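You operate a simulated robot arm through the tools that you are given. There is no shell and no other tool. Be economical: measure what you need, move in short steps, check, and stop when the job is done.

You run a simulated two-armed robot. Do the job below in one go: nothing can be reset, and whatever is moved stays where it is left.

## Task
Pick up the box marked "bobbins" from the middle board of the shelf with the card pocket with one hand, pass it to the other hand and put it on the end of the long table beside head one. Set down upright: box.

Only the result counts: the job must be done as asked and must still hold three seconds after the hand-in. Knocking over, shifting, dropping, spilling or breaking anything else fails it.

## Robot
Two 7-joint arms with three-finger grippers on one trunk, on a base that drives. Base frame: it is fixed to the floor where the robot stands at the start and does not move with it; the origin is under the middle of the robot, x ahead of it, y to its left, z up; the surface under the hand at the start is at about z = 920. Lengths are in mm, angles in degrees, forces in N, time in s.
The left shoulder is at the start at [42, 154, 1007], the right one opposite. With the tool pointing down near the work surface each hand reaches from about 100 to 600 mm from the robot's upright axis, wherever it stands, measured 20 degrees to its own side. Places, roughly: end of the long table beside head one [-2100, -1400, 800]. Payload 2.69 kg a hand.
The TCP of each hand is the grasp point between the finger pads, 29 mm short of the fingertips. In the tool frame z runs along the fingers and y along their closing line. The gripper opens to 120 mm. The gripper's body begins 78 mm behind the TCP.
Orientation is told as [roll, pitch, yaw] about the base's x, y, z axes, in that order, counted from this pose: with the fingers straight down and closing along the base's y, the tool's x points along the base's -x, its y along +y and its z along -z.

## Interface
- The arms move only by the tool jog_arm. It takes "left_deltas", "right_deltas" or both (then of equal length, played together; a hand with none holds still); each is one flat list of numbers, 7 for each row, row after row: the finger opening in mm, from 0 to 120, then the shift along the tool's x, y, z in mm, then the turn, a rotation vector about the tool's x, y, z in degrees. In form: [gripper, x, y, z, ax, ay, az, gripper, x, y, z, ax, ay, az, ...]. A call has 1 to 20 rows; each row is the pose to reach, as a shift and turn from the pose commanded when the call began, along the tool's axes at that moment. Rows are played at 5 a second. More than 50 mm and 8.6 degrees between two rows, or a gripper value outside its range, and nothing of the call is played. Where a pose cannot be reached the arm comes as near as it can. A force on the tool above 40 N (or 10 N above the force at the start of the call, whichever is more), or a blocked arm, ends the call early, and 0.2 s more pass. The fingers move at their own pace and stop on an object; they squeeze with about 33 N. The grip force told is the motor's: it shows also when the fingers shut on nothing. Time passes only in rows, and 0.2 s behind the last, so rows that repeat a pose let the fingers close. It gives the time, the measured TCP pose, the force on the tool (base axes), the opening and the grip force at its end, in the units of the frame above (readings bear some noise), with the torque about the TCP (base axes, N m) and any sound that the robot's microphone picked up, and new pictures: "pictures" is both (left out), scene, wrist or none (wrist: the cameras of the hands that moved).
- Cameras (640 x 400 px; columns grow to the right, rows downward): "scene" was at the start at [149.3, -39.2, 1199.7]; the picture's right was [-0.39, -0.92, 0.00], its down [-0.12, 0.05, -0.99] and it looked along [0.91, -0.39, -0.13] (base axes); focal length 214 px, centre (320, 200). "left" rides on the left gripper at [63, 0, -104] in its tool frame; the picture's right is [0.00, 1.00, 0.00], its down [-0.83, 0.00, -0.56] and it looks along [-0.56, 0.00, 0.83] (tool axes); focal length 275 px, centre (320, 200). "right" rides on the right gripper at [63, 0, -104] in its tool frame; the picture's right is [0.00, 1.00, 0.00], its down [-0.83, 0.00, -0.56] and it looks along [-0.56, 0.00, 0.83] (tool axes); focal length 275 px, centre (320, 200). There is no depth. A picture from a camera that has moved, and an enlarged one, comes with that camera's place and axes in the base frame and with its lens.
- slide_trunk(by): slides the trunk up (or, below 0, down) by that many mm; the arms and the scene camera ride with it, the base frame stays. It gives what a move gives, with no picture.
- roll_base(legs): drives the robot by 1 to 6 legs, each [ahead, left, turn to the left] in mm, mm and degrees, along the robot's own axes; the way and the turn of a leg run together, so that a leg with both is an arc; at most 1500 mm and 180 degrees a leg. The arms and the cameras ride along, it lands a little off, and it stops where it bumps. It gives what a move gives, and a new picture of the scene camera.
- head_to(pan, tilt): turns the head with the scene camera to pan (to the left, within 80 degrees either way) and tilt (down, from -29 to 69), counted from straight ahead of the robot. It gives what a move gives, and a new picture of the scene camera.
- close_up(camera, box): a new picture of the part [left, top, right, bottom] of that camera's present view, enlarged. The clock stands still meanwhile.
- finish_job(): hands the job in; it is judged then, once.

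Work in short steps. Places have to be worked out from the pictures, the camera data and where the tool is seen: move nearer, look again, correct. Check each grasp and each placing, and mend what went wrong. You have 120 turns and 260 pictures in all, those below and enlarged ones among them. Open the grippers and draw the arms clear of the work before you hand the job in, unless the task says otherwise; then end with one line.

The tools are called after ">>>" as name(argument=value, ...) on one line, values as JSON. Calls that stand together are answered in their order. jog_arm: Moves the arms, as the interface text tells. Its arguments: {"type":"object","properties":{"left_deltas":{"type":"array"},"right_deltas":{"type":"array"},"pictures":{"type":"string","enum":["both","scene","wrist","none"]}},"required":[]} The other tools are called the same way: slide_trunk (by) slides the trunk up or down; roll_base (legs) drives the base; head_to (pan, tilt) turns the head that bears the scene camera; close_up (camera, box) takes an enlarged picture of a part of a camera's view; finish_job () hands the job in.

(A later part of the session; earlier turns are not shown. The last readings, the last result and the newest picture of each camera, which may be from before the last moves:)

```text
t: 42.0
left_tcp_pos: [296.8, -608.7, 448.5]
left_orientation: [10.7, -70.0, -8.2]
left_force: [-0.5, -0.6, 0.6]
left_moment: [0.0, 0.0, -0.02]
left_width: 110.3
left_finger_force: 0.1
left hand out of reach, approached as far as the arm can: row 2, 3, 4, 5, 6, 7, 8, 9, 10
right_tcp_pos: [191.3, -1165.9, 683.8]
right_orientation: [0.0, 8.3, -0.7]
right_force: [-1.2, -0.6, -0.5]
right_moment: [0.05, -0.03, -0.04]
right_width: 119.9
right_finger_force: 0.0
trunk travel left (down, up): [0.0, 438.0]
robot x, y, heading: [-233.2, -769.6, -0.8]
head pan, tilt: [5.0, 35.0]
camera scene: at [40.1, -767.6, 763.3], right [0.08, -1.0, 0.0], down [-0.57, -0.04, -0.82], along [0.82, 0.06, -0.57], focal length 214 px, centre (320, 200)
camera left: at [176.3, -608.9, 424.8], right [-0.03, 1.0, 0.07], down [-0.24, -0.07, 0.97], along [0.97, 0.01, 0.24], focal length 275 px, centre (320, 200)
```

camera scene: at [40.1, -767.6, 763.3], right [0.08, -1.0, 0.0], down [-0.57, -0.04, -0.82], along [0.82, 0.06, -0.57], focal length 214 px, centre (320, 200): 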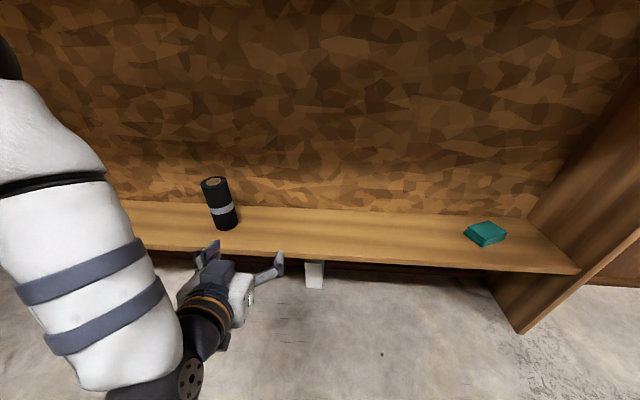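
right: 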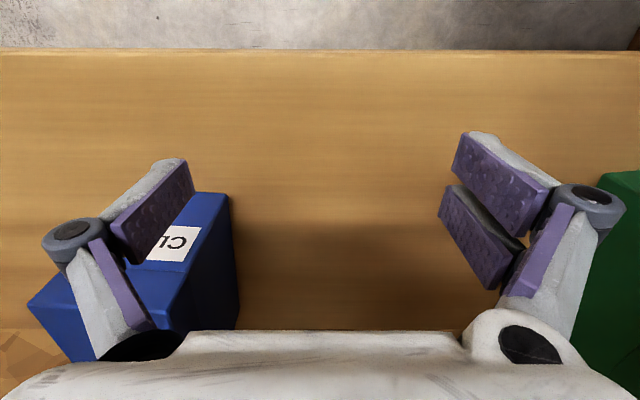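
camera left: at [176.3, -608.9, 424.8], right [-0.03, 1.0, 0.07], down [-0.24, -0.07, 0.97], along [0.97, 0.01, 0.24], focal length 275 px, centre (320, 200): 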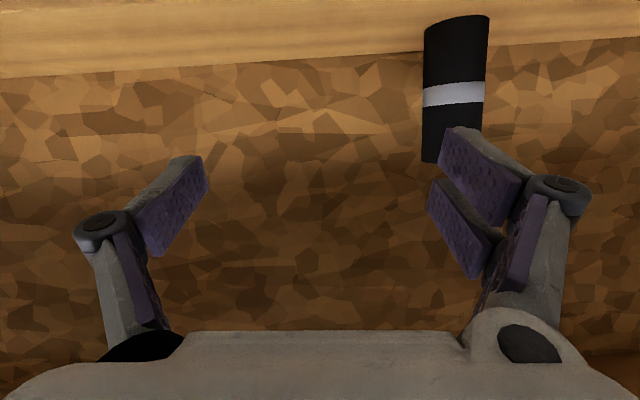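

The hand points forward, about 20° below horizontal. I'm lowering it in front of the shelf toward (265,-700,120), keeping short of the lower board.

>>> jog_arm(left_deltas=[110, 40, -11, 10, 0, 0, 0, 110, 80, -22, 20, 0, 0, 0, 110, 120, -33, 31, 0, 0, 0, 110, 160, -45, 41, 0, 0, 0, 110, 200, -57, 51, 0, 0, 0, 110, 240, -68, 62, 0, 0, 0, 110, 280, -80, 72, 0, 0, 0, 110, 319, -91, 82, 0, 0, 0, 110, 319, -91, 82, 0, 0, 0], pictures="both")

```text
t: 44.0
left_tcp_pos: [264.3, -676.9, 112.0]
left_orientation: [10.6, -70.0, -8.3]
left_force: [0.0, 0.3, -0.2]
left_moment: [-0.01, 0.01, 0.0]
left_width: 109.9
left_finger_force: 0.1
right_tcp_pos: [190.8, -1166.4, 684.2]
right_orientation: [0.0, 8.4, -0.9]
right_force: [0.4, -0.1, -0.1]
right_moment: [-0.02, -0.01, -0.04]
right_width: 120.1
right_finger_force: 0.1
trunk travel left (down, up): [0.0, 438.0]
robot x, y, heading: [-233.8, -770.1, -0.9]
head pan, tilt: [5.0, 35.0]
camera scene: at [40.3, -767.8, 763.3], right [0.07, -1.0, 0.0], down [-0.57, -0.04, -0.82], along [0.82, 0.06, -0.57], focal length 214 px, centre (320, 200)
camera left: at [143.5, -678.1, 88.8], right [-0.03, 1.0, 0.07], down [-0.24, -0.07, 0.97], along [0.97, 0.01, 0.24], focal length 275 px, centre (320, 200)
```

scene: 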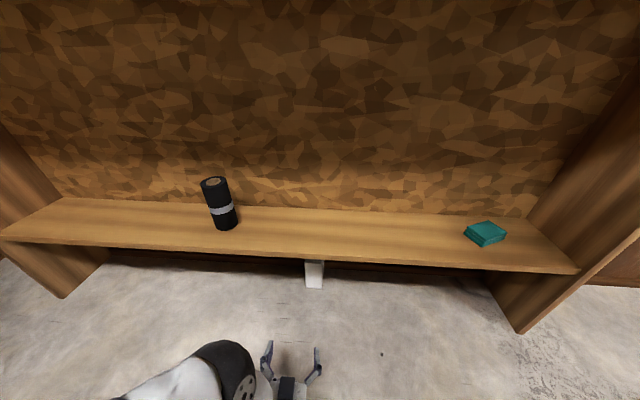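
left: 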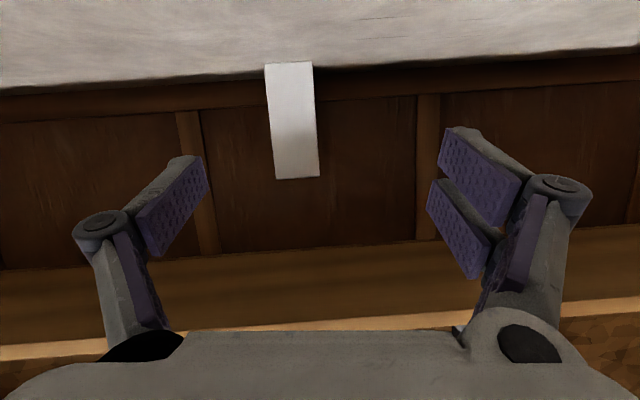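

The box is centred at y≈-703, front face x≈540. Before driving closer I'm retracting the right hand, which would otherwise run into the middle board.

>>> jog_arm(right_deltas=[120, 45, 0, 0, 0, 0, 0, 120, 90, 0, 0, 0, 0, 0, 120, 135, 0, 0, 0, 0, 0, 120, 180, 0, 0, 0, 0, 0, 120, 200, 0, 0, 0, 0, 0, 120, 200, 0, 0, 0, 0, 0], pictures="none")

```text
t: 45.4
left_tcp_pos: [264.6, -677.3, 112.8]
left_orientation: [10.6, -69.9, -8.3]
left_force: [-0.7, 0.2, 0.2]
left_moment: [-0.02, 0.0, -0.02]
left_width: 110.3
left_finger_force: 0.1
right_tcp_pos: [-5.7, -1161.7, 711.6]
right_orientation: [0.0, 8.5, -0.7]
right_force: [0.2, 0.1, -0.7]
right_moment: [0.02, 0.0, 0.03]
right_width: 119.7
right_finger_force: 0.0
trunk travel left (down, up): [0.0, 438.0]
robot x, y, heading: [-231.7, -769.0, -0.9]
head pan, tilt: [5.0, 35.0]
```

Now I drive ahead 180 mm with a 26 mm shift right to line up.

>>> roll_base(legs=[[180, -23, 0]])

>>> close_up(camera="left", box=[0, 0, 640, 400])

```text
t: 46.9
left_tcp_pos: [445.2, -705.1, 112.9]
left_orientation: [10.6, -69.9, -8.5]
left_force: [-0.5, 0.5, 0.5]
left_moment: [0.0, -0.02, -0.01]
left_width: 109.9
left_finger_force: 0.0
right_tcp_pos: [172.3, -1187.5, 711.9]
right_orientation: [-0.1, 8.4, -0.9]
right_force: [0.1, -0.1, 0.1]
right_moment: [0.01, 0.0, 0.02]
right_width: 120.0
right_finger_force: 0.1
trunk travel left (down, up): [0.0, 438.0]
robot x, y, heading: [-46.7, -795.3, -0.7]
head pan, tilt: [5.0, 35.0]
camera scene: at [221.2, -794.1, 763.3], right [0.07, -1.0, 0.0], down [-0.57, -0.04, -0.82], along [0.82, 0.06, -0.57], focal length 214 px, centre (320, 200)
```

scene: 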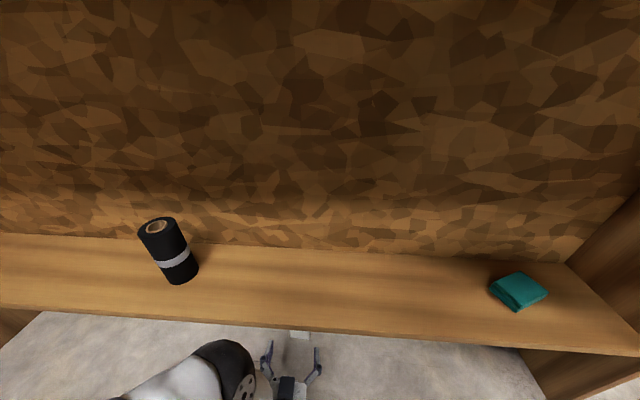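

```text
1.00 times, centred on (320, 200) of left (not enlarged: the box is as wide or as high as the picture)
camera zoom: at [325.0, -704.6, 89.1], right [-0.03, 1.0, 0.07], down [-0.24, -0.07, 0.97], along [0.97, 0.01, 0.24], focal length 275 px, centre (320, 200)
```

zoom: 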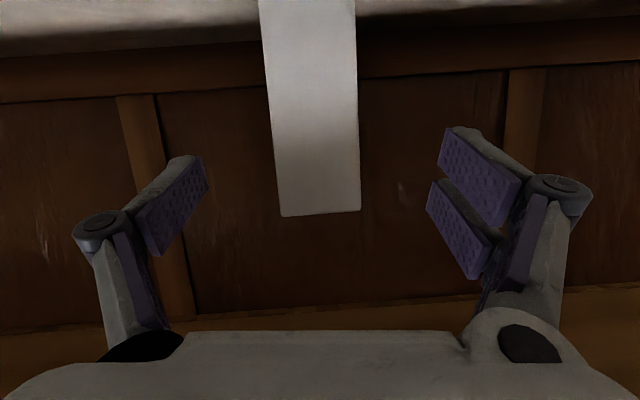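

Well centred on the box. I'm advancing about 130 mm so the pads straddle the body.

>>> jog_arm(left_deltas=[110, -9, -1, 31, 0, 0, 0, 110, -18, -2, 62, 0, 0, 0, 110, -26, -3, 93, 0, 0, 0, 110, -35, -4, 125, 0, 0, 0, 110, -35, -4, 125, 0, 0, 0], pictures="both")

```text
t: 48.1
left_tcp_pos: [575.5, -702.8, 101.4]
left_orientation: [10.7, -69.9, -8.5]
left_force: [-0.5, -0.4, 0.1]
left_moment: [-0.01, 0.01, 0.02]
left_width: 109.9
left_finger_force: 0.1
right_tcp_pos: [174.2, -1187.4, 712.2]
right_orientation: [0.0, 8.4, -0.9]
right_force: [1.0, -0.6, 0.3]
right_moment: [-0.02, 0.03, -0.03]
right_width: 119.9
right_finger_force: 0.0
trunk travel left (down, up): [0.0, 438.0]
robot x, y, heading: [-52.8, -792.5, -1.0]
head pan, tilt: [5.0, 35.0]
camera scene: at [221.2, -794.1, 763.3], right [0.07, -1.0, 0.0], down [-0.57, -0.04, -0.82], along [0.82, 0.06, -0.57], focal length 214 px, centre (320, 200)
camera left: at [455.0, -702.3, 77.7], right [-0.02, 1.0, 0.07], down [-0.24, -0.07, 0.97], along [0.97, 0.01, 0.24], focal length 275 px, centre (320, 200)
```

scene: 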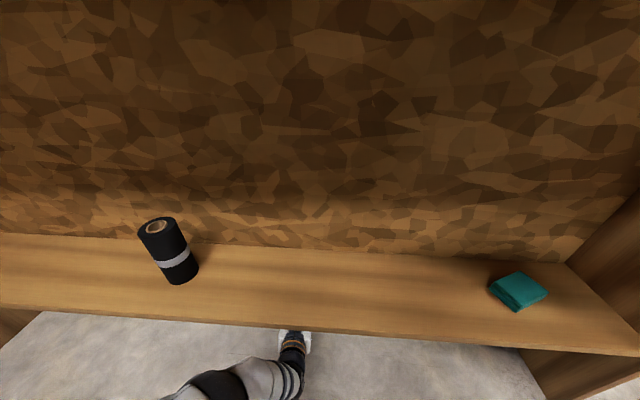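
left: 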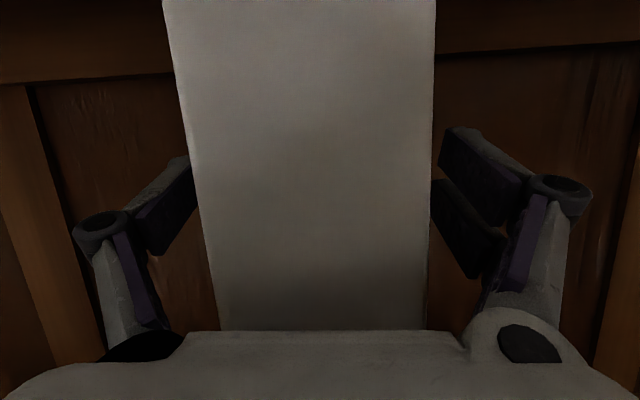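

The pads straddle the box symmetrically. I'm closing, fully commanded this time, and lifting slightly.

>>> jog_arm(left_deltas=[80, 0, 0, 0, 0, 0, 0, 20, 0, 0, 0, 0, 0, 0, 10, 0, 0, 0, 0, 0, 0, 10, 0, 0, 0, 0, 0, 0, 10, -10, 0, -5, 0, 0, 0, 10, -26, 0, -10, 0, 0, 0, 10, -26, 0, -10, 0, 0, 0], pictures="both")

```text
t: 49.7
left_tcp_pos: [573.1, -704.7, 130.9]
left_orientation: [10.7, -69.9, -8.4]
left_force: [0.2, -0.2, -2.8]
left_moment: [0.0, 0.0, 0.01]
left_width: 63.7
left_finger_force: 32.6
right_tcp_pos: [173.3, -1187.7, 711.8]
right_orientation: [0.0, 8.4, -0.9]
right_force: [0.6, -0.4, 0.3]
right_moment: [0.0, -0.02, 0.0]
right_width: 119.9
right_finger_force: 0.1
trunk travel left (down, up): [0.0, 438.0]
robot x, y, heading: [-51.8, -790.2, -1.0]
head pan, tilt: [5.0, 35.0]
camera scene: at [221.4, -794.1, 763.2], right [0.07, -1.0, 0.0], down [-0.57, -0.04, -0.82], along [0.82, 0.06, -0.57], focal length 214 px, centre (320, 200)
camera left: at [453.4, -705.2, 107.2], right [-0.03, 1.0, 0.07], down [-0.24, -0.07, 0.97], along [0.97, 0.01, 0.24], focal length 275 px, centre (320, 200)
```

scene: 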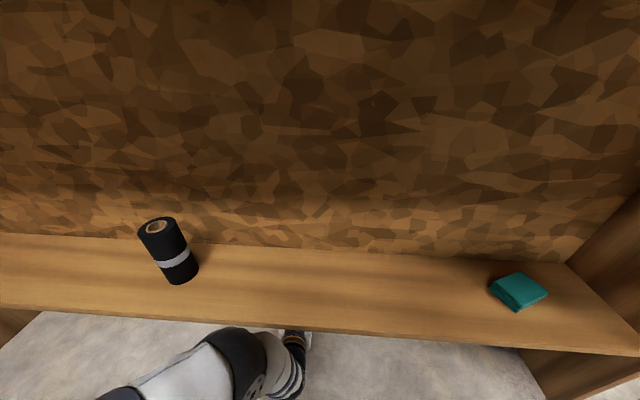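
left: 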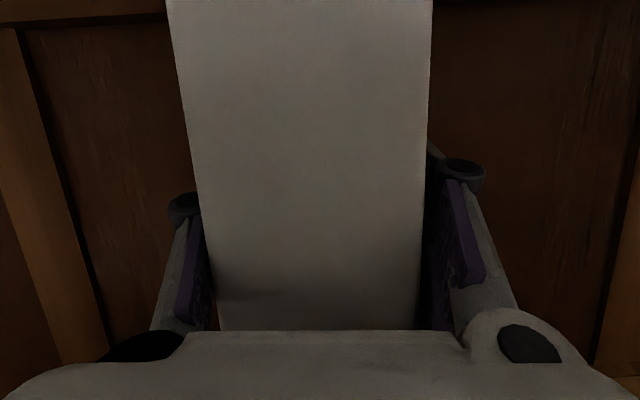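

Holding the box with a steady 33 N. I'm backing the base out into open floor.

>>> roll_base(legs=[[-380, 0, 0]])

```text
t: 52.1
left_tcp_pos: [192.5, -700.2, 130.6]
left_orientation: [10.6, -69.8, -8.6]
left_force: [-0.2, -0.5, -3.0]
left_moment: [0.0, 0.0, 0.01]
left_width: 63.6
left_finger_force: 32.8
right_tcp_pos: [-208.9, -1181.1, 711.5]
right_orientation: [0.0, 8.4, -1.1]
right_force: [-0.2, 0.3, 0.0]
right_moment: [-0.03, 0.02, 0.01]
right_width: 120.2
right_finger_force: 0.0
trunk travel left (down, up): [0.0, 438.0]
robot x, y, heading: [-433.1, -792.0, -1.2]
head pan, tilt: [5.0, 35.0]
camera scene: at [-160.5, -788.3, 763.2], right [0.07, -1.0, 0.0], down [-0.57, -0.04, -0.82], along [0.82, 0.06, -0.57], focal length 214 px, centre (320, 200)
```

scene: 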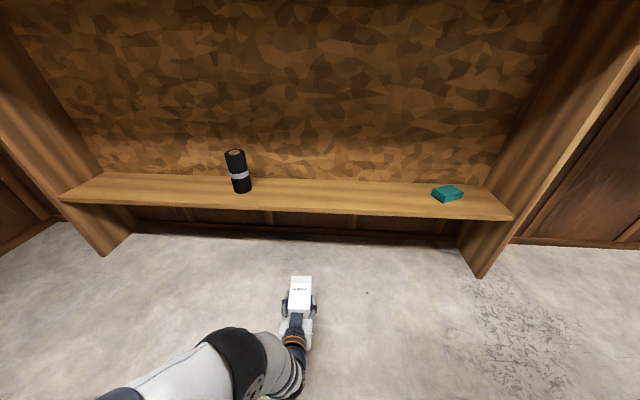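

The box is out with its label face up, standing on its rear end. I'm drawing it nearer and setting it down on the floor.

>>> jog_arm(left_deltas=[10, 10, 0, -28, 0, 0, 0, 10, 20, 0, -56, 0, 0, 0, 10, 30, 0, -84, 0, 0, 0, 10, 41, 0, -113, 0, 0, 0, 10, 50, 0, -110, 0, 0, 0, 10, 58, 0, -107, 0, 0, 0, 10, 65, 0, -104, 0, 0, 0, 10, 70, 0, -103, 0, 0, 0, 10, 70, 0, -103, 0, 0, 0], pictures="both")

```text
t: 54.1
left_tcp_pos: [73.4, -701.4, 102.7]
left_orientation: [10.7, -70.4, -8.8]
left_force: [-16.5, 4.2, 30.6]
left_moment: [-0.39, -0.32, -0.12]
left_width: 63.0
left_finger_force: 33.2
right_tcp_pos: [-210.0, -1182.4, 711.6]
right_orientation: [0.0, 8.3, -1.0]
right_force: [-0.1, 0.3, -1.4]
right_moment: [0.01, 0.0, 0.02]
right_width: 119.9
right_finger_force: 0.0
trunk travel left (down, up): [0.0, 438.0]
robot x, y, heading: [-434.6, -786.1, -1.0]
head pan, tilt: [5.0, 35.0]
camera scene: at [-162.2, -788.3, 763.8], right [0.07, -1.0, 0.0], down [-0.57, -0.04, -0.82], along [0.82, 0.06, -0.57], focal length 214 px, centre (320, 200)
camera left: at [-47.8, -700.8, 78.4], right [-0.02, 1.0, 0.07], down [-0.25, -0.07, 0.97], along [0.97, 0.01, 0.25], focal length 275 px, centre (320, 200)
```

scene: 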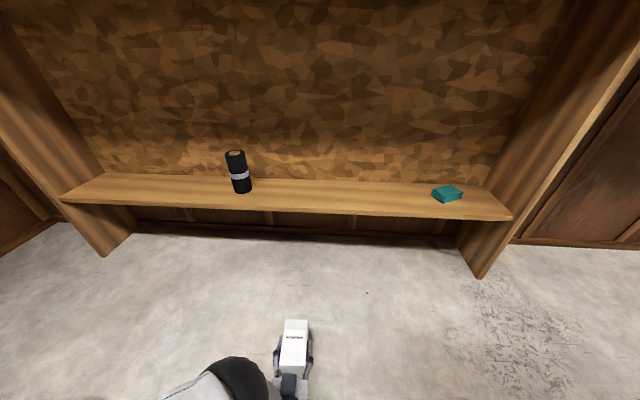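
left: 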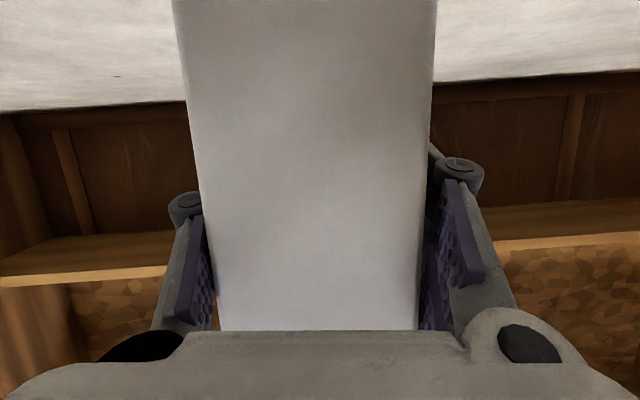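

It's on the floor. I'm easing off, opening, and withdrawing straight back along the fingers.

>>> jog_arm(left_deltas=[10, -2, 0, 0, 0, 0, 0, 80, -2, 0, 0, 0, 0, 0, 110, -2, 0, 0, 0, 0, 0, 110, -2, 0, 0, 0, 0, 0, 110, -2, 0, -40, 0, 0, 0, 110, -2, 0, -80, 0, 0, 0, 110, -2, 0, -115, 0, 0, 0], pictures="both")

```text
t: 55.7
left_tcp_pos: [-24.6, -701.7, 145.6]
left_orientation: [12.0, -71.8, -9.4]
left_force: [-0.3, 0.9, -0.2]
left_moment: [0.01, 0.01, -0.03]
left_width: 110.1
left_finger_force: 0.1
right_tcp_pos: [-208.4, -1182.4, 711.6]
right_orientation: [-0.1, 8.4, -1.0]
right_force: [0.3, 0.5, -0.6]
right_moment: [0.02, -0.01, 0.03]
right_width: 120.1
right_finger_force: 0.1
trunk travel left (down, up): [0.0, 438.0]
robot x, y, heading: [-432.8, -789.6, -1.1]
head pan, tilt: [5.0, 35.0]
camera scene: at [-160.5, -788.3, 763.1], right [0.07, -1.0, 0.0], down [-0.57, -0.04, -0.82], along [0.82, 0.06, -0.57], focal length 214 px, centre (320, 200)
camera left: at [-143.2, -702.4, 119.3], right [-0.03, 1.0, 0.07], down [-0.27, -0.08, 0.96], along [0.96, 0.01, 0.27], focal length 275 px, centre (320, 200)
```

scene: 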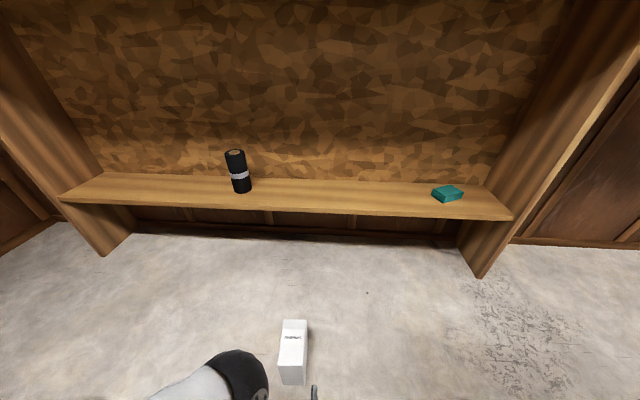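
left: 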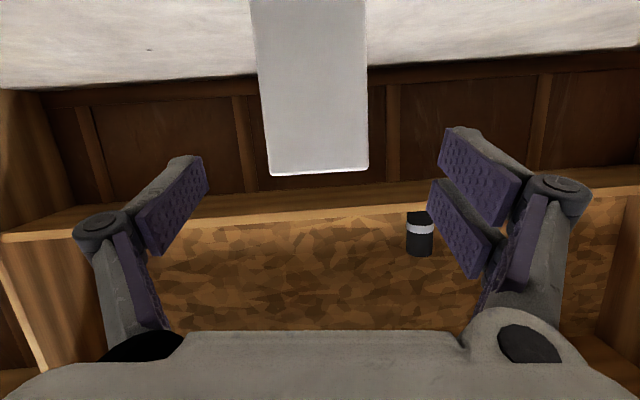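

The box stands free. I'm raising the hand and turning its fingers downward above the box.

>>> jog_arm(left_deltas=[110, -45, 0, -15, 0, 0, 0, 110, -90, 0, -30, 0, 0, 0, 110, -140, 0, -45, 0, 0, 0, 110, -190, 0, -62, 0, 0, 0, 110, -194, 0, -50, 0, 8, 0, 110, -198, 0, -39, 0, 16, 0, 110, -201, 0, -28, 0, 24, 0, 110, -205, 0, -17, 0, 32, 0, 110, -209, 0, -6, 0, 40, 0, 110, -212, 0, 5, 0, 48, 0, 110, -216, 0, 16, 0, 56, 0, 110, -219, 0, 27, 0, 64, 0, 110, -223, 0, 38, 0, 72, 0, 110, -223, 0, 38, 0, 72, 0], pictures="both")

```text
refused: row 3 steps farther than a row can; nothing moved
```

>>> jog_arm(left_deltas=[110, -45, 0, -15, 0, 0, 0, 110, -90, 0, -30, 0, 0, 0, 110, -135, 0, -45, 0, 0, 0, 110, -180, 0, -60, 0, 0, 0, 110, -190, 0, -55, 0, 8, 0, 110, -196, 0, -42, 0, 16, 0, 110, -201, 0, -28, 0, 24, 0, 110, -205, 0, -17, 0, 32, 0, 110, -209, 0, -6, 0, 40, 0, 110, -212, 0, 5, 0, 48, 0, 110, -216, 0, 16, 0, 56, 0, 110, -219, 0, 27, 0, 64, 0, 110, -223, 0, 38, 0, 72, 0, 110, -223, 0, 38, 0, 72, 0], pictures="both")

```text
t: 56.3
left_tcp_pos: [19.4, -712.7, 227.4]
left_orientation: [9.8, -79.3, -4.3]
left_force: [-0.1, 0.0, -0.4]
left_moment: [0.01, 0.0, -0.02]
left_width: 109.8
left_finger_force: 0.0
left hand out of reach, approached as far as the arm can: row 2
right_tcp_pos: [-209.8, -1181.6, 711.5]
right_orientation: [0.0, 8.3, -1.0]
right_force: [-0.2, 1.0, 0.0]
right_moment: [-0.02, -0.03, 0.0]
right_width: 120.2
right_finger_force: 0.0
trunk travel left (down, up): [0.0, 438.0]
robot x, y, heading: [-436.8, -788.5, -0.8]
head pan, tilt: [5.0, 35.0]
stopped in row 2 (left hand): the arm was blocked; the commanded pose is now the measured one
camera scene: at [-160.6, -788.2, 763.5], right [0.07, -1.0, 0.0], down [-0.57, -0.04, -0.82], along [0.82, 0.06, -0.57], focal length 214 px, centre (320, 200)
camera left: at [-95.7, -720.0, 186.2], right [-0.09, 1.0, 0.04], down [-0.39, -0.07, 0.92], along [0.92, 0.07, 0.39], focal length 275 px, centre (320, 200)
```

scene: 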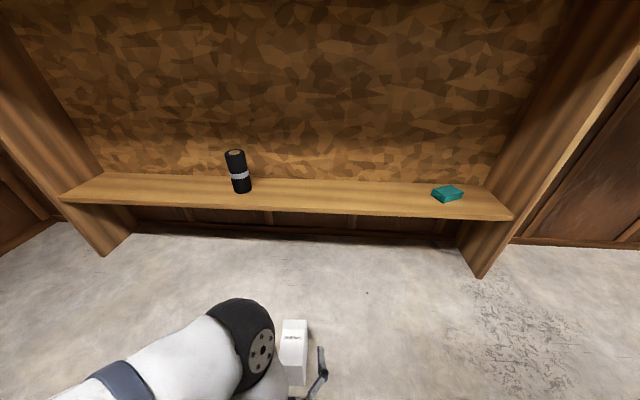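
left: 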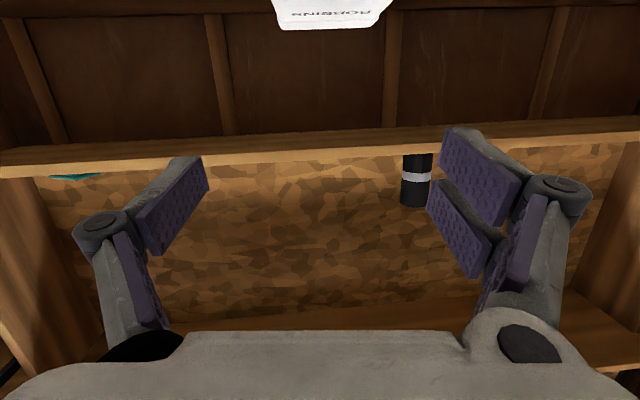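

The arm got blocked folding upward. I'm trying to rise forward while rotating the fingers down, which unfolds it.

>>> jog_arm(left_deltas=[110, -12, 1, 10, 0, 8, 0, 110, -24, 2, 16, 0, 16, 0, 110, -36, 2, 22, 0, 24, 0, 110, -48, 3, 28, 0, 32, 0, 110, -60, 4, 34, 0, 40, 0, 110, -72, 5, 37, 0, 48, 0, 110, -85, 6, 39, 0, 56, 0, 110, -98, 7, 39, 0, 64, 0, 110, -110, 7, 39, 0, 72, 0, 110, -122, 7, 39, 0, 79, 0, 110, -122, 7, 39, 0, 79, 0], pictures="both")

```text
t: 58.7
left_tcp_pos: [80.7, -704.2, 341.7]
left_orientation: [1.8, -0.4, 5.1]
left_force: [-0.2, -0.4, -0.4]
left_moment: [0.01, -0.01, -0.01]
left_width: 110.1
left_finger_force: 0.1
right_tcp_pos: [-209.6, -1182.3, 712.5]
right_orientation: [0.0, 8.3, -1.1]
right_force: [0.2, 0.4, 0.4]
right_moment: [0.01, 0.01, 0.01]
right_width: 120.1
right_finger_force: 0.1
trunk travel left (down, up): [0.0, 438.0]
robot x, y, heading: [-431.9, -790.4, -1.3]
head pan, tilt: [5.0, 35.0]
camera scene: at [-160.6, -788.3, 763.3], right [0.07, -1.0, 0.0], down [-0.57, -0.04, -0.82], along [0.82, 0.06, -0.57], focal length 214 px, centre (320, 200)
camera left: at [16.2, -711.2, 446.2], right [-0.09, 1.0, 0.03], down [0.83, 0.05, 0.56], along [0.56, 0.07, -0.83], focal length 275 px, centre (320, 200)
```

scene: 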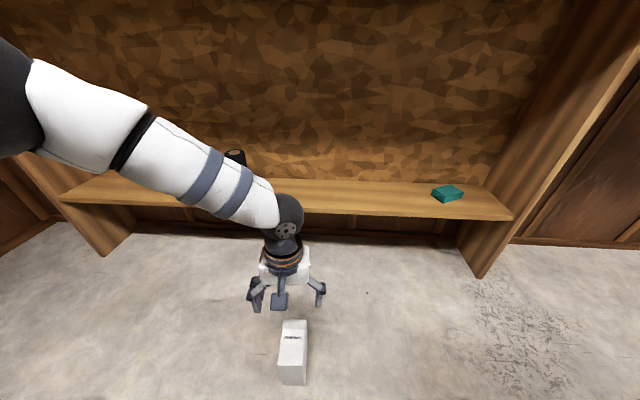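
left: 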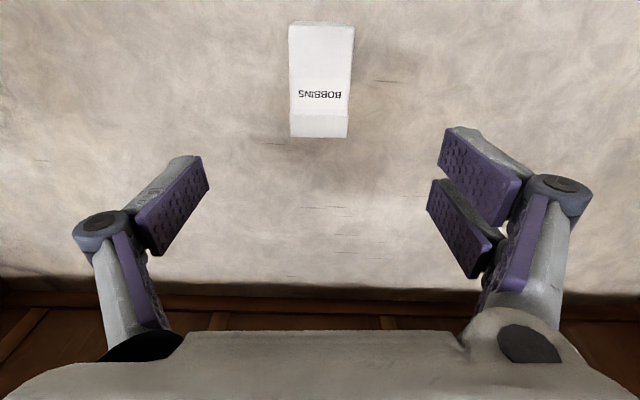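

Fingers are straight down above the box, which is centred at about (76,-696) with its lid from x 102. I'm correcting the small tilt and descending partway.

>>> jog_arm(left_deltas=[110, 2, 2, 35, 0.9, 0, 1, 110, 4, 4, 70, 1.8, 0, 2, 110, 6, 5, 110, 1.8, 0, 2, 110, 6, 5, 110, 1.8, 0, 2], pictures="wrist")

```text
t: 59.7
left_tcp_pos: [74.9, -694.1, 232.1]
left_orientation: [0.0, -0.3, 3.2]
left_force: [0.5, -0.7, -0.6]
left_moment: [-0.03, 0.01, 0.0]
left_width: 110.2
left_finger_force: 0.1
right_tcp_pos: [-209.5, -1181.2, 711.3]
right_orientation: [0.0, 8.5, -1.1]
right_force: [0.4, -0.2, 0.5]
right_moment: [0.01, -0.01, -0.02]
right_width: 120.2
right_finger_force: 0.1
trunk travel left (down, up): [0.0, 438.0]
robot x, y, heading: [-432.5, -789.8, -0.6]
head pan, tilt: [5.0, 35.0]
camera left: at [10.2, -696.4, 336.3], right [-0.05, 1.0, 0.0], down [0.83, 0.04, 0.56], along [0.56, 0.03, -0.83], focal length 275 px, centre (320, 200)
```

left: 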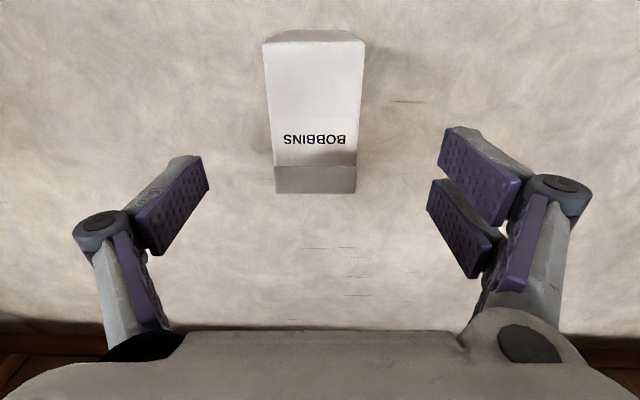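

Good alignment. I'm descending to z≈107 with a 3 mm correction, and closing.

>>> jog_arm(left_deltas=[110, 0, -3, 42, 0, 0, 0, 110, 0, -3, 84, 0, 0, 0, 110, 0, -3, 125, 0, 0, 0, 110, 0, -3, 125, 0, 0, 0, 70, 0, -3, 125, 0, 0, 0, 10, 0, -3, 125, 0, 0, 0, 10, 0, -3, 125, 0, 0, 0, 10, 0, -3, 125, 0, 0, 0], pictures="wrist")

```text
t: 61.5
left_tcp_pos: [75.0, -700.1, 108.9]
left_orientation: [0.0, -0.3, 3.2]
left_force: [0.6, 0.8, -0.3]
left_moment: [0.12, -0.12, 0.01]
left_width: 61.7
left_finger_force: 32.7
right_tcp_pos: [-209.1, -1181.9, 712.6]
right_orientation: [0.0, 8.4, -1.1]
right_force: [-1.1, -0.1, 0.3]
right_moment: [-0.01, 0.04, -0.02]
right_width: 120.2
right_finger_force: 0.1
trunk travel left (down, up): [0.0, 438.0]
robot x, y, heading: [-430.1, -787.6, -1.2]
head pan, tilt: [5.0, 35.0]
camera left: at [10.0, -701.5, 212.4], right [-0.05, 1.0, 0.0], down [0.83, 0.04, 0.56], along [0.56, 0.03, -0.83], focal length 275 px, centre (320, 200)
```

left: 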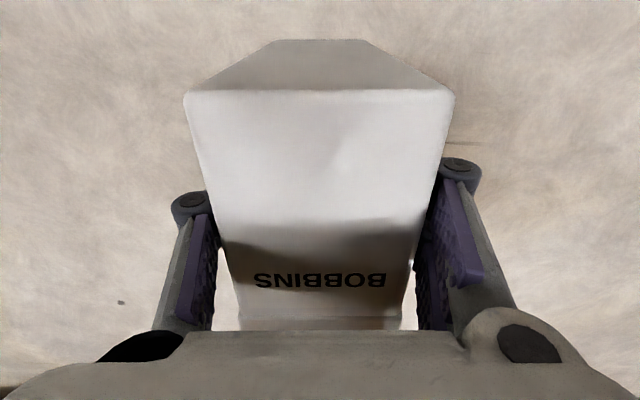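

Gripped at 61.7 mm. I'm lifting 100 mm, then raising the trunk.

>>> jog_arm(left_deltas=[5, 0, 0, -10, 0, 0, 0, 5, 0, 0, -40, 0, 0, 0, 5, 0, 0, -75, 0, 0, 0, 5, 0, 0, -100, 0, 0, 0], pictures="wrist")

>>> slide_trunk(by=375)

```text
t: 62.5
left_tcp_pos: [72.6, -697.4, 207.2]
left_orientation: [0.1, -0.1, 3.1]
left_force: [0.3, 0.1, -2.3]
left_moment: [0.0, 0.01, 0.03]
left_width: 61.6
left_finger_force: 32.8
right_tcp_pos: [-208.0, -1181.8, 712.0]
right_orientation: [0.0, 8.4, -1.1]
right_force: [0.4, -0.8, 0.3]
right_moment: [-0.01, -0.01, -0.01]
right_width: 120.0
right_finger_force: 0.0
trunk travel left (down, up): [0.0, 438.0]
robot x, y, heading: [-433.0, -787.8, -0.9]
head pan, tilt: [5.0, 35.0]
camera left: at [8.4, -699.4, 312.3], right [-0.05, 1.0, 0.0], down [0.83, 0.04, 0.56], along [0.56, 0.03, -0.83], focal length 275 px, centre (320, 200)
```

left: 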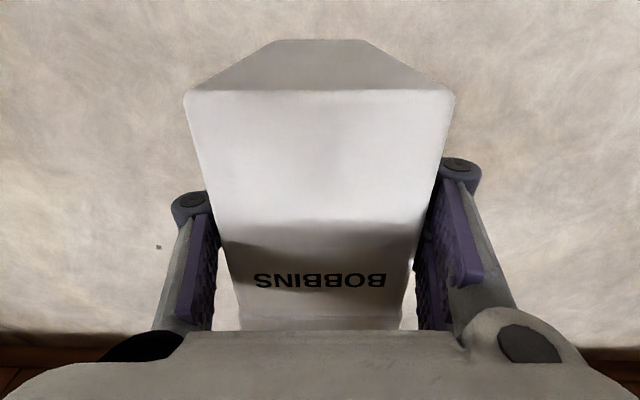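

```text
t: 66.1
left_tcp_pos: [72.8, -698.2, 580.3]
left_orientation: [0.1, -0.3, 3.1]
left_force: [0.1, -0.8, -2.9]
left_moment: [-0.01, 0.0, 0.01]
left_width: 61.8
left_finger_force: 33.5
right_tcp_pos: [-208.4, -1180.9, 1085.8]
right_orientation: [0.0, 8.5, -1.0]
right_force: [0.6, 0.5, 0.5]
right_moment: [0.0, 0.0, 0.01]
right_width: 120.2
right_finger_force: 0.1
trunk travel left (down, up): [-375.0, 63.0]
robot x, y, heading: [-430.8, -788.0, -0.8]
head pan, tilt: [5.0, 35.0]
```

Stable at 61.8 mm. I'm raising the box to z≈950 while pitching the hand 90° so the fingers point ahead and the box comes upright.

>>> jog_arm(left_deltas=[5, 7, -5, -31, 0, -7.5, 0, 5, 14, -11, -62, 0, -15, 0, 5, 22, -16, -93, 0, -22.5, 0, 5, 29, -22, -123, 0, -30, 0, 5, 37, -27, -154, 0, -37.5, 0, 5, 44, -33, -185, 0, -45, 0, 5, 51, -38, -216, 0, -52.5, 0, 5, 59, -44, -247, 0, -60, 0, 5, 66, -49, -278, 0, -67.5, 0, 5, 73, -55, -308, 0, -75, 0, 5, 80, -60, -339, 0, -82.5, 0, 5, 88, -66, -370, 0, -90, 0, 5, 88, -66, -370, 0, -90, 0], pictures="both")

```text
t: 68.9
left_tcp_pos: [-12.2, -767.2, 950.7]
left_orientation: [173.0, -89.7, -170.0]
left_force: [-0.3, 0.2, -2.5]
left_moment: [-0.01, 0.13, 0.03]
left_width: 61.5
left_finger_force: 32.9
left hand out of reach, approached as far as the arm can: row 3, 4
right_tcp_pos: [-209.3, -1181.0, 1087.0]
right_orientation: [0.0, 8.5, -1.1]
right_force: [1.0, 0.0, 0.0]
right_moment: [0.01, -0.01, 0.03]
right_width: 120.0
right_finger_force: 0.0
trunk travel left (down, up): [-375.0, 63.0]
robot x, y, heading: [-433.3, -791.5, -1.0]
head pan, tilt: [5.0, 35.0]
camera scene: at [-280.2, -786.1, 1155.3], right [0.07, -1.0, 0.0], down [-0.57, -0.04, -0.82], along [0.82, 0.06, -0.57], focal length 214 px, centre (320, 200)
camera left: at [-117.3, -772.4, 887.7], right [-0.05, 1.0, 0.01], down [-0.56, -0.04, 0.83], along [0.83, 0.04, 0.56], focal length 275 px, centre (320, 200)
```

scene: 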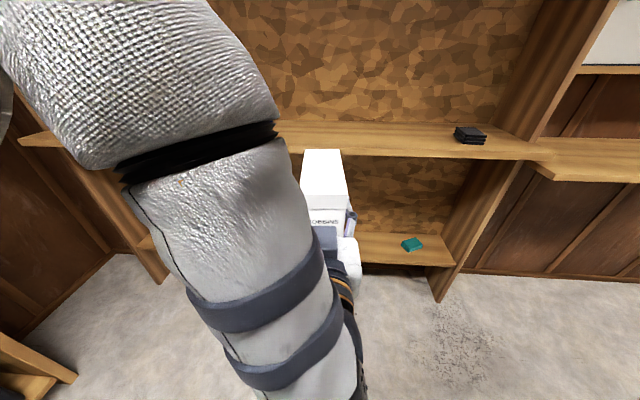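
left: 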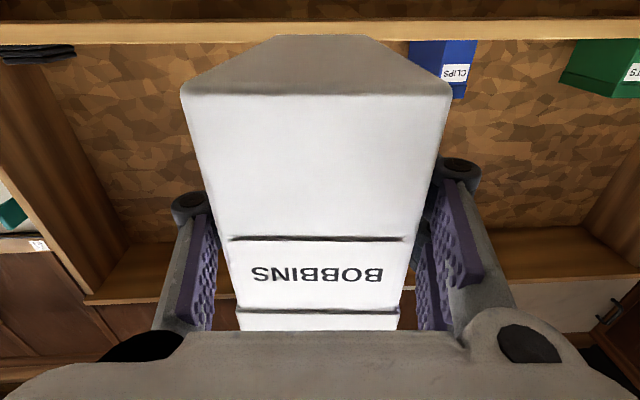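

The box is upright in the left hand. I'm lowering it slightly and shifting it toward the right side, while bringing the right hand fingers-down beside it.

>>> jog_arm(left_deltas=[5, 12, -6, 0, 0, 0, 0, 5, 24, -12, 0, 0, 0, 0, 5, 36, -18, 0, 0, 0, 0, 5, 48, -24, 0, 0, 0, 0, 5, 60, -30, 0, 0, 0, 0, 5, 70, -35, 0, 0, 0, 0, 5, 80, -40, 0, 0, 0, 0, 5, 80, -40, 0, 0, 0, 0], right_deltas=[120, -35, 29, 6, 0, -1, -1, 120, -70, 57, 12, 0, -2, -2, 120, -105, 86, 18, 0, -4, -3, 120, -140, 115, 24, 0, -6, -4, 120, -175, 144, 30, 0, -7, -4, 120, -211, 172, 36, 0, -8, -4, 120, -248, 195, 41, 0, -8.5, -4, 120, -248, 195, 41, 0, -8.5, -4], pictures="both")

```text
t: 70.7
left_tcp_pos: [-7.0, -805.9, 872.2]
left_orientation: [-133.0, -89.5, 136.8]
left_force: [-0.6, 0.0, -3.4]
left_moment: [-0.03, 0.09, 0.01]
left_width: 61.4
left_finger_force: 33.1
right_tcp_pos: [34.9, -993.6, 1008.4]
right_orientation: [0.6, 0.2, 2.7]
right_force: [-0.7, 0.6, 0.0]
right_moment: [-0.01, 0.03, 0.0]
right_width: 120.1
right_finger_force: 0.0
right hand out of reach, approached as far as the arm can: row 1, 2, 3, 4, 5, 6
trunk travel left (down, up): [-375.0, 63.0]
robot x, y, heading: [-432.3, -787.4, -1.1]
head pan, tilt: [5.0, 35.0]
camera scene: at [-278.9, -787.1, 1159.6], right [0.06, -1.0, 0.0], down [-0.53, -0.03, -0.85], along [0.85, 0.05, -0.53], focal length 214 px, centre (320, 200)
camera right: at [-26.4, -996.3, 1113.7], right [-0.05, 1.0, 0.01], down [0.83, 0.04, 0.55], along [0.55, 0.04, -0.83], focal length 275 px, centre (320, 200)
camera left: at [-111.2, -811.8, 809.3], right [-0.07, 1.0, 0.0], down [-0.56, -0.04, 0.83], along [0.83, 0.06, 0.56], focal length 275 px, centre (320, 200)
```

scene: 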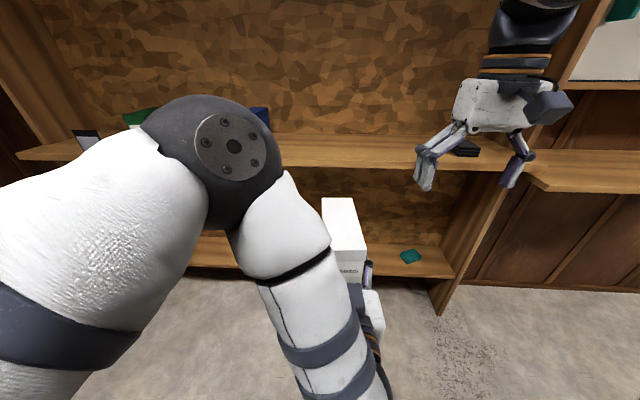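
right: 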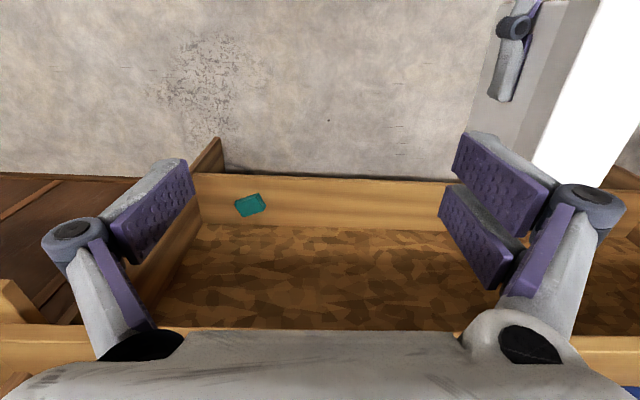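
left: 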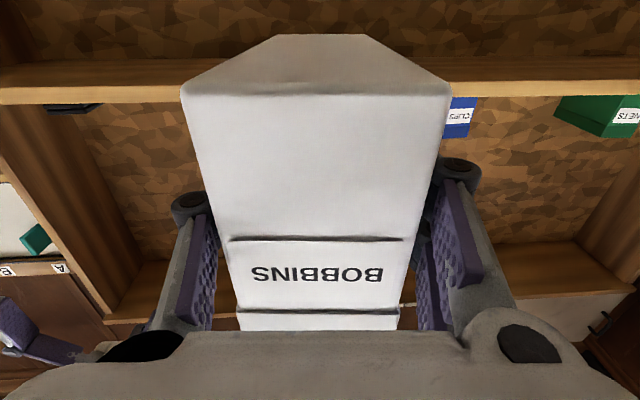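

The right hand needs to go to (53,-802) above the far part of the box. I'm crossing over at z≈985, clear of the box top at 927.

>>> jog_arm(right_deltas=[120, -5, 38, 5, 0, 0, 0, 120, -11, 76, 9, 0, 0, 0, 120, -16, 115, 14, 0, 0, 0, 120, -22, 153, 18, 0, 0, 0, 120, -27, 191, 23, 0, 0, 0, 120, -27, 191, 23, 0, 0, 0], pictures="both")

```text
t: 72.1
left_tcp_pos: [-6.7, -807.0, 871.5]
left_orientation: [-122.5, -89.7, 126.7]
left_force: [0.9, -0.4, -3.7]
left_moment: [-0.03, 0.12, 0.02]
left_width: 61.4
left_finger_force: 33.2
right_tcp_pos: [47.5, -798.5, 987.2]
right_orientation: [0.1, -0.3, 3.0]
right_force: [0.3, -1.2, 0.5]
right_moment: [-0.01, 0.01, 0.01]
right_width: 120.1
right_finger_force: 0.1
right hand out of reach, approached as far as the arm can: row 1, 2
trunk travel left (down, up): [-375.0, 63.0]
robot x, y, heading: [-432.8, -789.6, -1.2]
head pan, tilt: [5.0, 35.0]
camera scene: at [-278.0, -794.7, 1162.6], right [-0.02, -1.0, 0.0], down [-0.51, 0.01, -0.86], along [0.86, -0.02, -0.51], focal length 214 px, centre (320, 200)
camera right: at [-13.6, -800.9, 1093.4], right [-0.06, 1.0, 0.0], down [0.83, 0.04, 0.56], along [0.56, 0.03, -0.83], focal length 275 px, centre (320, 200)
```

scene: 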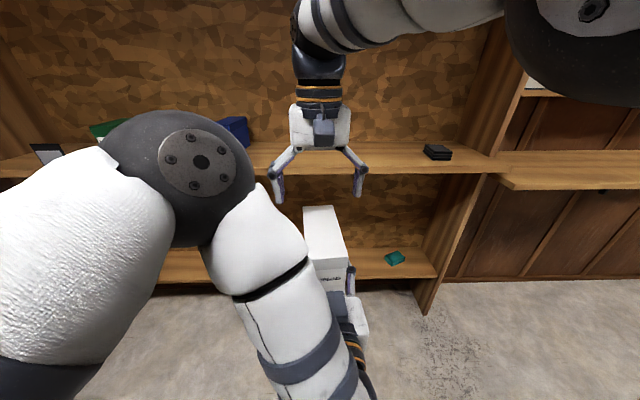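
right: 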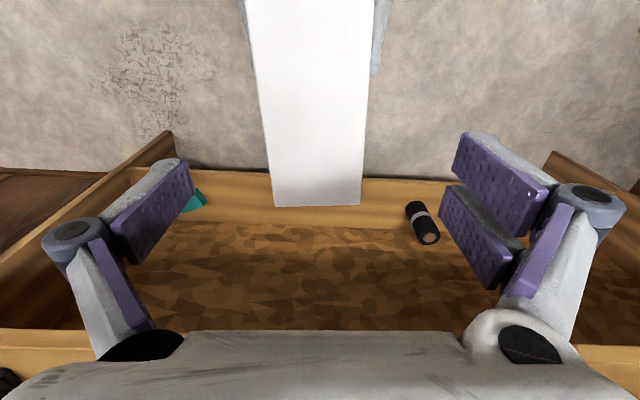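

Well aligned: box far end at x≈103, right hand at x 47. I'm descending to z≈864 around the box.

>>> jog_arm(right_deltas=[120, -2, -2, 40, 0, 0, 0, 120, -4, -2, 80, 0, 0, 0, 120, -5, -2, 122, 0, 0, 0, 120, -5, -2, 122, 0, 0, 0], pictures="both")

```text
t: 73.1
left_tcp_pos: [-7.1, -804.3, 873.3]
left_orientation: [-122.5, -89.6, 126.5]
left_force: [-0.2, 0.6, -2.3]
left_moment: [0.0, 0.08, -0.01]
left_width: 61.6
left_finger_force: 32.7
right_tcp_pos: [57.2, -799.3, 864.0]
right_orientation: [0.4, -0.1, 2.9]
right_force: [0.1, 0.6, -0.9]
right_moment: [0.01, -0.01, 0.0]
right_width: 120.0
right_finger_force: 0.0
trunk travel left (down, up): [-375.0, 63.0]
robot x, y, heading: [-434.5, -785.4, -0.8]
head pan, tilt: [5.0, 35.0]
camera scene: at [-280.5, -786.2, 1155.4], right [0.07, -1.0, 0.0], down [-0.57, -0.04, -0.82], along [0.82, 0.06, -0.57], focal length 214 px, centre (320, 200)
camera right: at [-4.7, -802.7, 969.4], right [-0.06, 1.0, 0.01], down [0.83, 0.04, 0.56], along [0.56, 0.04, -0.83], focal length 275 px, centre (320, 200)
```

scene: 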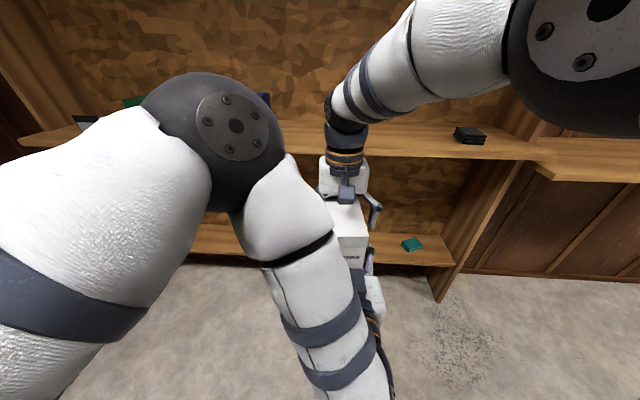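
right: 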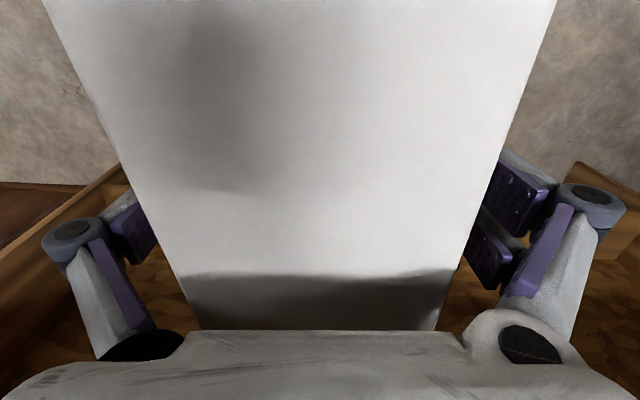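

Centred. I'm going 5 mm lower to stay off the lid, then closing the right hand.

>>> jog_arm(right_deltas=[120, 0, -1, 5, 0, 0, 0, 80, 0, -1, 5, 0, 0, 0, 40, 0, -1, 5, 0, 0, 0, 5, 0, -1, 5, 0, 0, 0, 5, 0, -1, 5, 0, 0, 0, 5, 0, -1, 5, 0, 0, 0], pictures="wrist")

```text
t: 74.5
left_tcp_pos: [-8.5, -806.9, 871.8]
left_orientation: [-116.9, -89.6, 120.9]
left_force: [-2.1, -5.5, -3.5]
left_moment: [0.25, -0.03, -1.11]
left_width: 61.7
left_finger_force: 33.2
right_tcp_pos: [56.6, -801.5, 859.0]
right_orientation: [0.3, -0.2, 2.9]
right_force: [1.5, 6.4, 0.3]
right_moment: [-0.3, 0.19, 0.81]
right_width: 76.0
right_finger_force: 33.3
trunk travel left (down, up): [-375.0, 63.0]
robot x, y, heading: [-431.4, -787.4, -1.2]
head pan, tilt: [5.0, 35.0]
camera right: at [-4.8, -804.1, 964.8], right [-0.06, 1.0, 0.01], down [0.83, 0.04, 0.56], along [0.56, 0.04, -0.83], focal length 275 px, centre (320, 200)
```

right: 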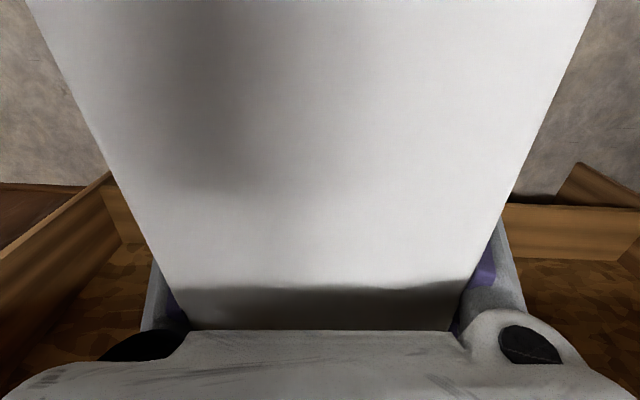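

The right hand stopped at 76 mm: its upper finger pads catch on the overhanging lid. I'm opening and re-gripping higher, so the fingertip pads lie flat on the lid itself, nearer the centre of mass.

>>> jog_arm(right_deltas=[110, 0, 0, 0, 0, 0, 0, 120, 0, 0, 0, 0, 0, 0, 120, 6, 0, -25, 0, 0, -0.5, 120, 13, 1, -48, 0, 0, -1, 120, 13, 1, -48, 0, 0, -1, 90, 13, 1, -48, 0, 0, -1, 50, 13, 1, -48, 0, 0, -1, 5, 13, 1, -48, 0, 0, -1, 5, 13, 1, -48, 0, 0, -1, 5, 13, 1, -48, 0, 0, -1], pictures="both")

```text
t: 76.7
left_tcp_pos: [-7.1, -803.1, 870.8]
left_orientation: [-115.4, -89.7, 119.5]
left_force: [1.1, 11.9, -12.6]
left_moment: [0.17, 0.38, 0.3]
left_width: 61.7
left_finger_force: 32.8
right_tcp_pos: [43.3, -800.8, 908.0]
right_orientation: [0.2, -0.1, 3.9]
right_force: [-1.3, -12.8, 10.0]
right_moment: [-0.66, 0.25, 0.35]
right_width: 61.6
right_finger_force: 33.1
trunk travel left (down, up): [-375.0, 63.0]
robot x, y, heading: [-431.6, -788.1, -1.0]
head pan, tilt: [5.0, 35.0]
camera scene: at [-280.3, -786.2, 1155.3], right [0.07, -1.0, 0.0], down [-0.57, -0.04, -0.82], along [0.82, 0.06, -0.57], focal length 214 px, centre (320, 200)
camera right: at [-18.1, -805.3, 1012.7], right [-0.07, 1.0, 0.0], down [0.83, 0.06, 0.56], along [0.56, 0.04, -0.83], focal length 275 px, centre (320, 200)
```

scene: 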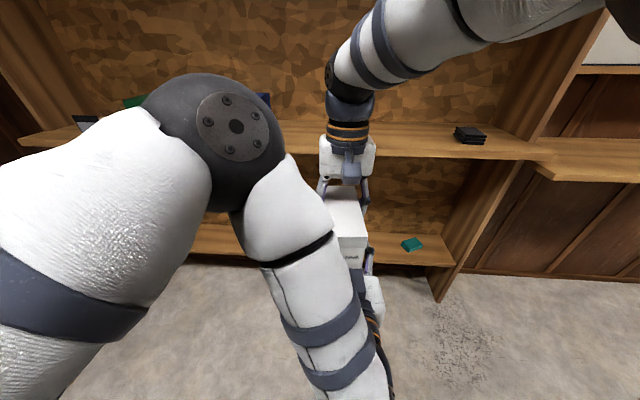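
right: 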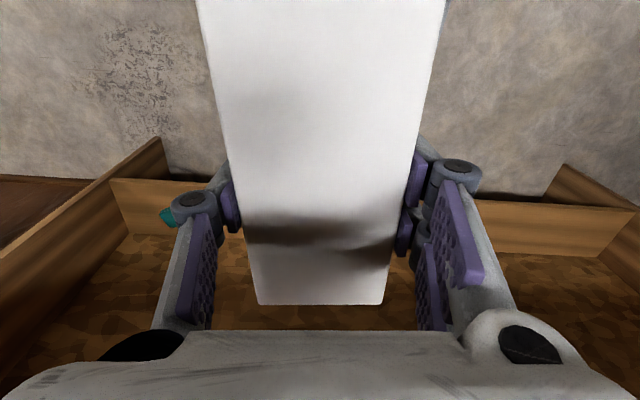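

The right pads now close at 61.6 mm, flat. There is about 10 N of preload between the hands. I'll lift the right hand 2 mm to shift the load onto it and read the forces.

>>> jog_arm(right_deltas=[5, 0, 0, -1, 0, 0, 0, 5, 0, 1, -2, 0, 0, 0, 5, 0, 1, -2, 0, 0, 0, 5, 0, 1, -2, 0, 0, 0], pictures="none")

>>> close_up(camera="scene", box=[290, 120, 420, 300])

```text
t: 77.7
left_tcp_pos: [-6.1, -804.7, 873.0]
left_orientation: [-142.6, -89.4, 146.6]
left_force: [-19.5, 20.8, 15.8]
left_moment: [-0.2, -0.86, 0.84]
left_width: 61.9
left_finger_force: 33.4
right_tcp_pos: [44.8, -801.3, 909.7]
right_orientation: [0.0, -0.2, 3.9]
right_force: [19.3, -21.0, -19.8]
right_moment: [-0.53, -0.7, 0.24]
right_width: 61.7
right_finger_force: 33.0
trunk travel left (down, up): [-375.0, 63.0]
robot x, y, heading: [-434.4, -792.1, -0.9]
head pan, tilt: [5.0, 35.0]
```

```text
2.22 times, centred on (355, 210) of scene
camera zoom: at [-280.3, -786.2, 1155.3], right [0.07, -1.0, 0.0], down [-0.57, -0.04, -0.82], along [0.82, 0.06, -0.57], focal length 477 px, centre (242, 178)
```

zoom: 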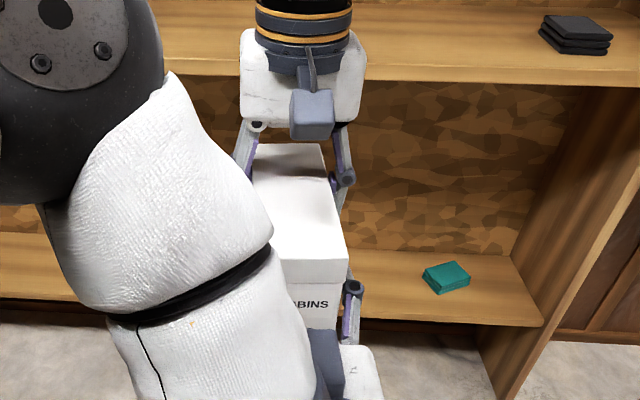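

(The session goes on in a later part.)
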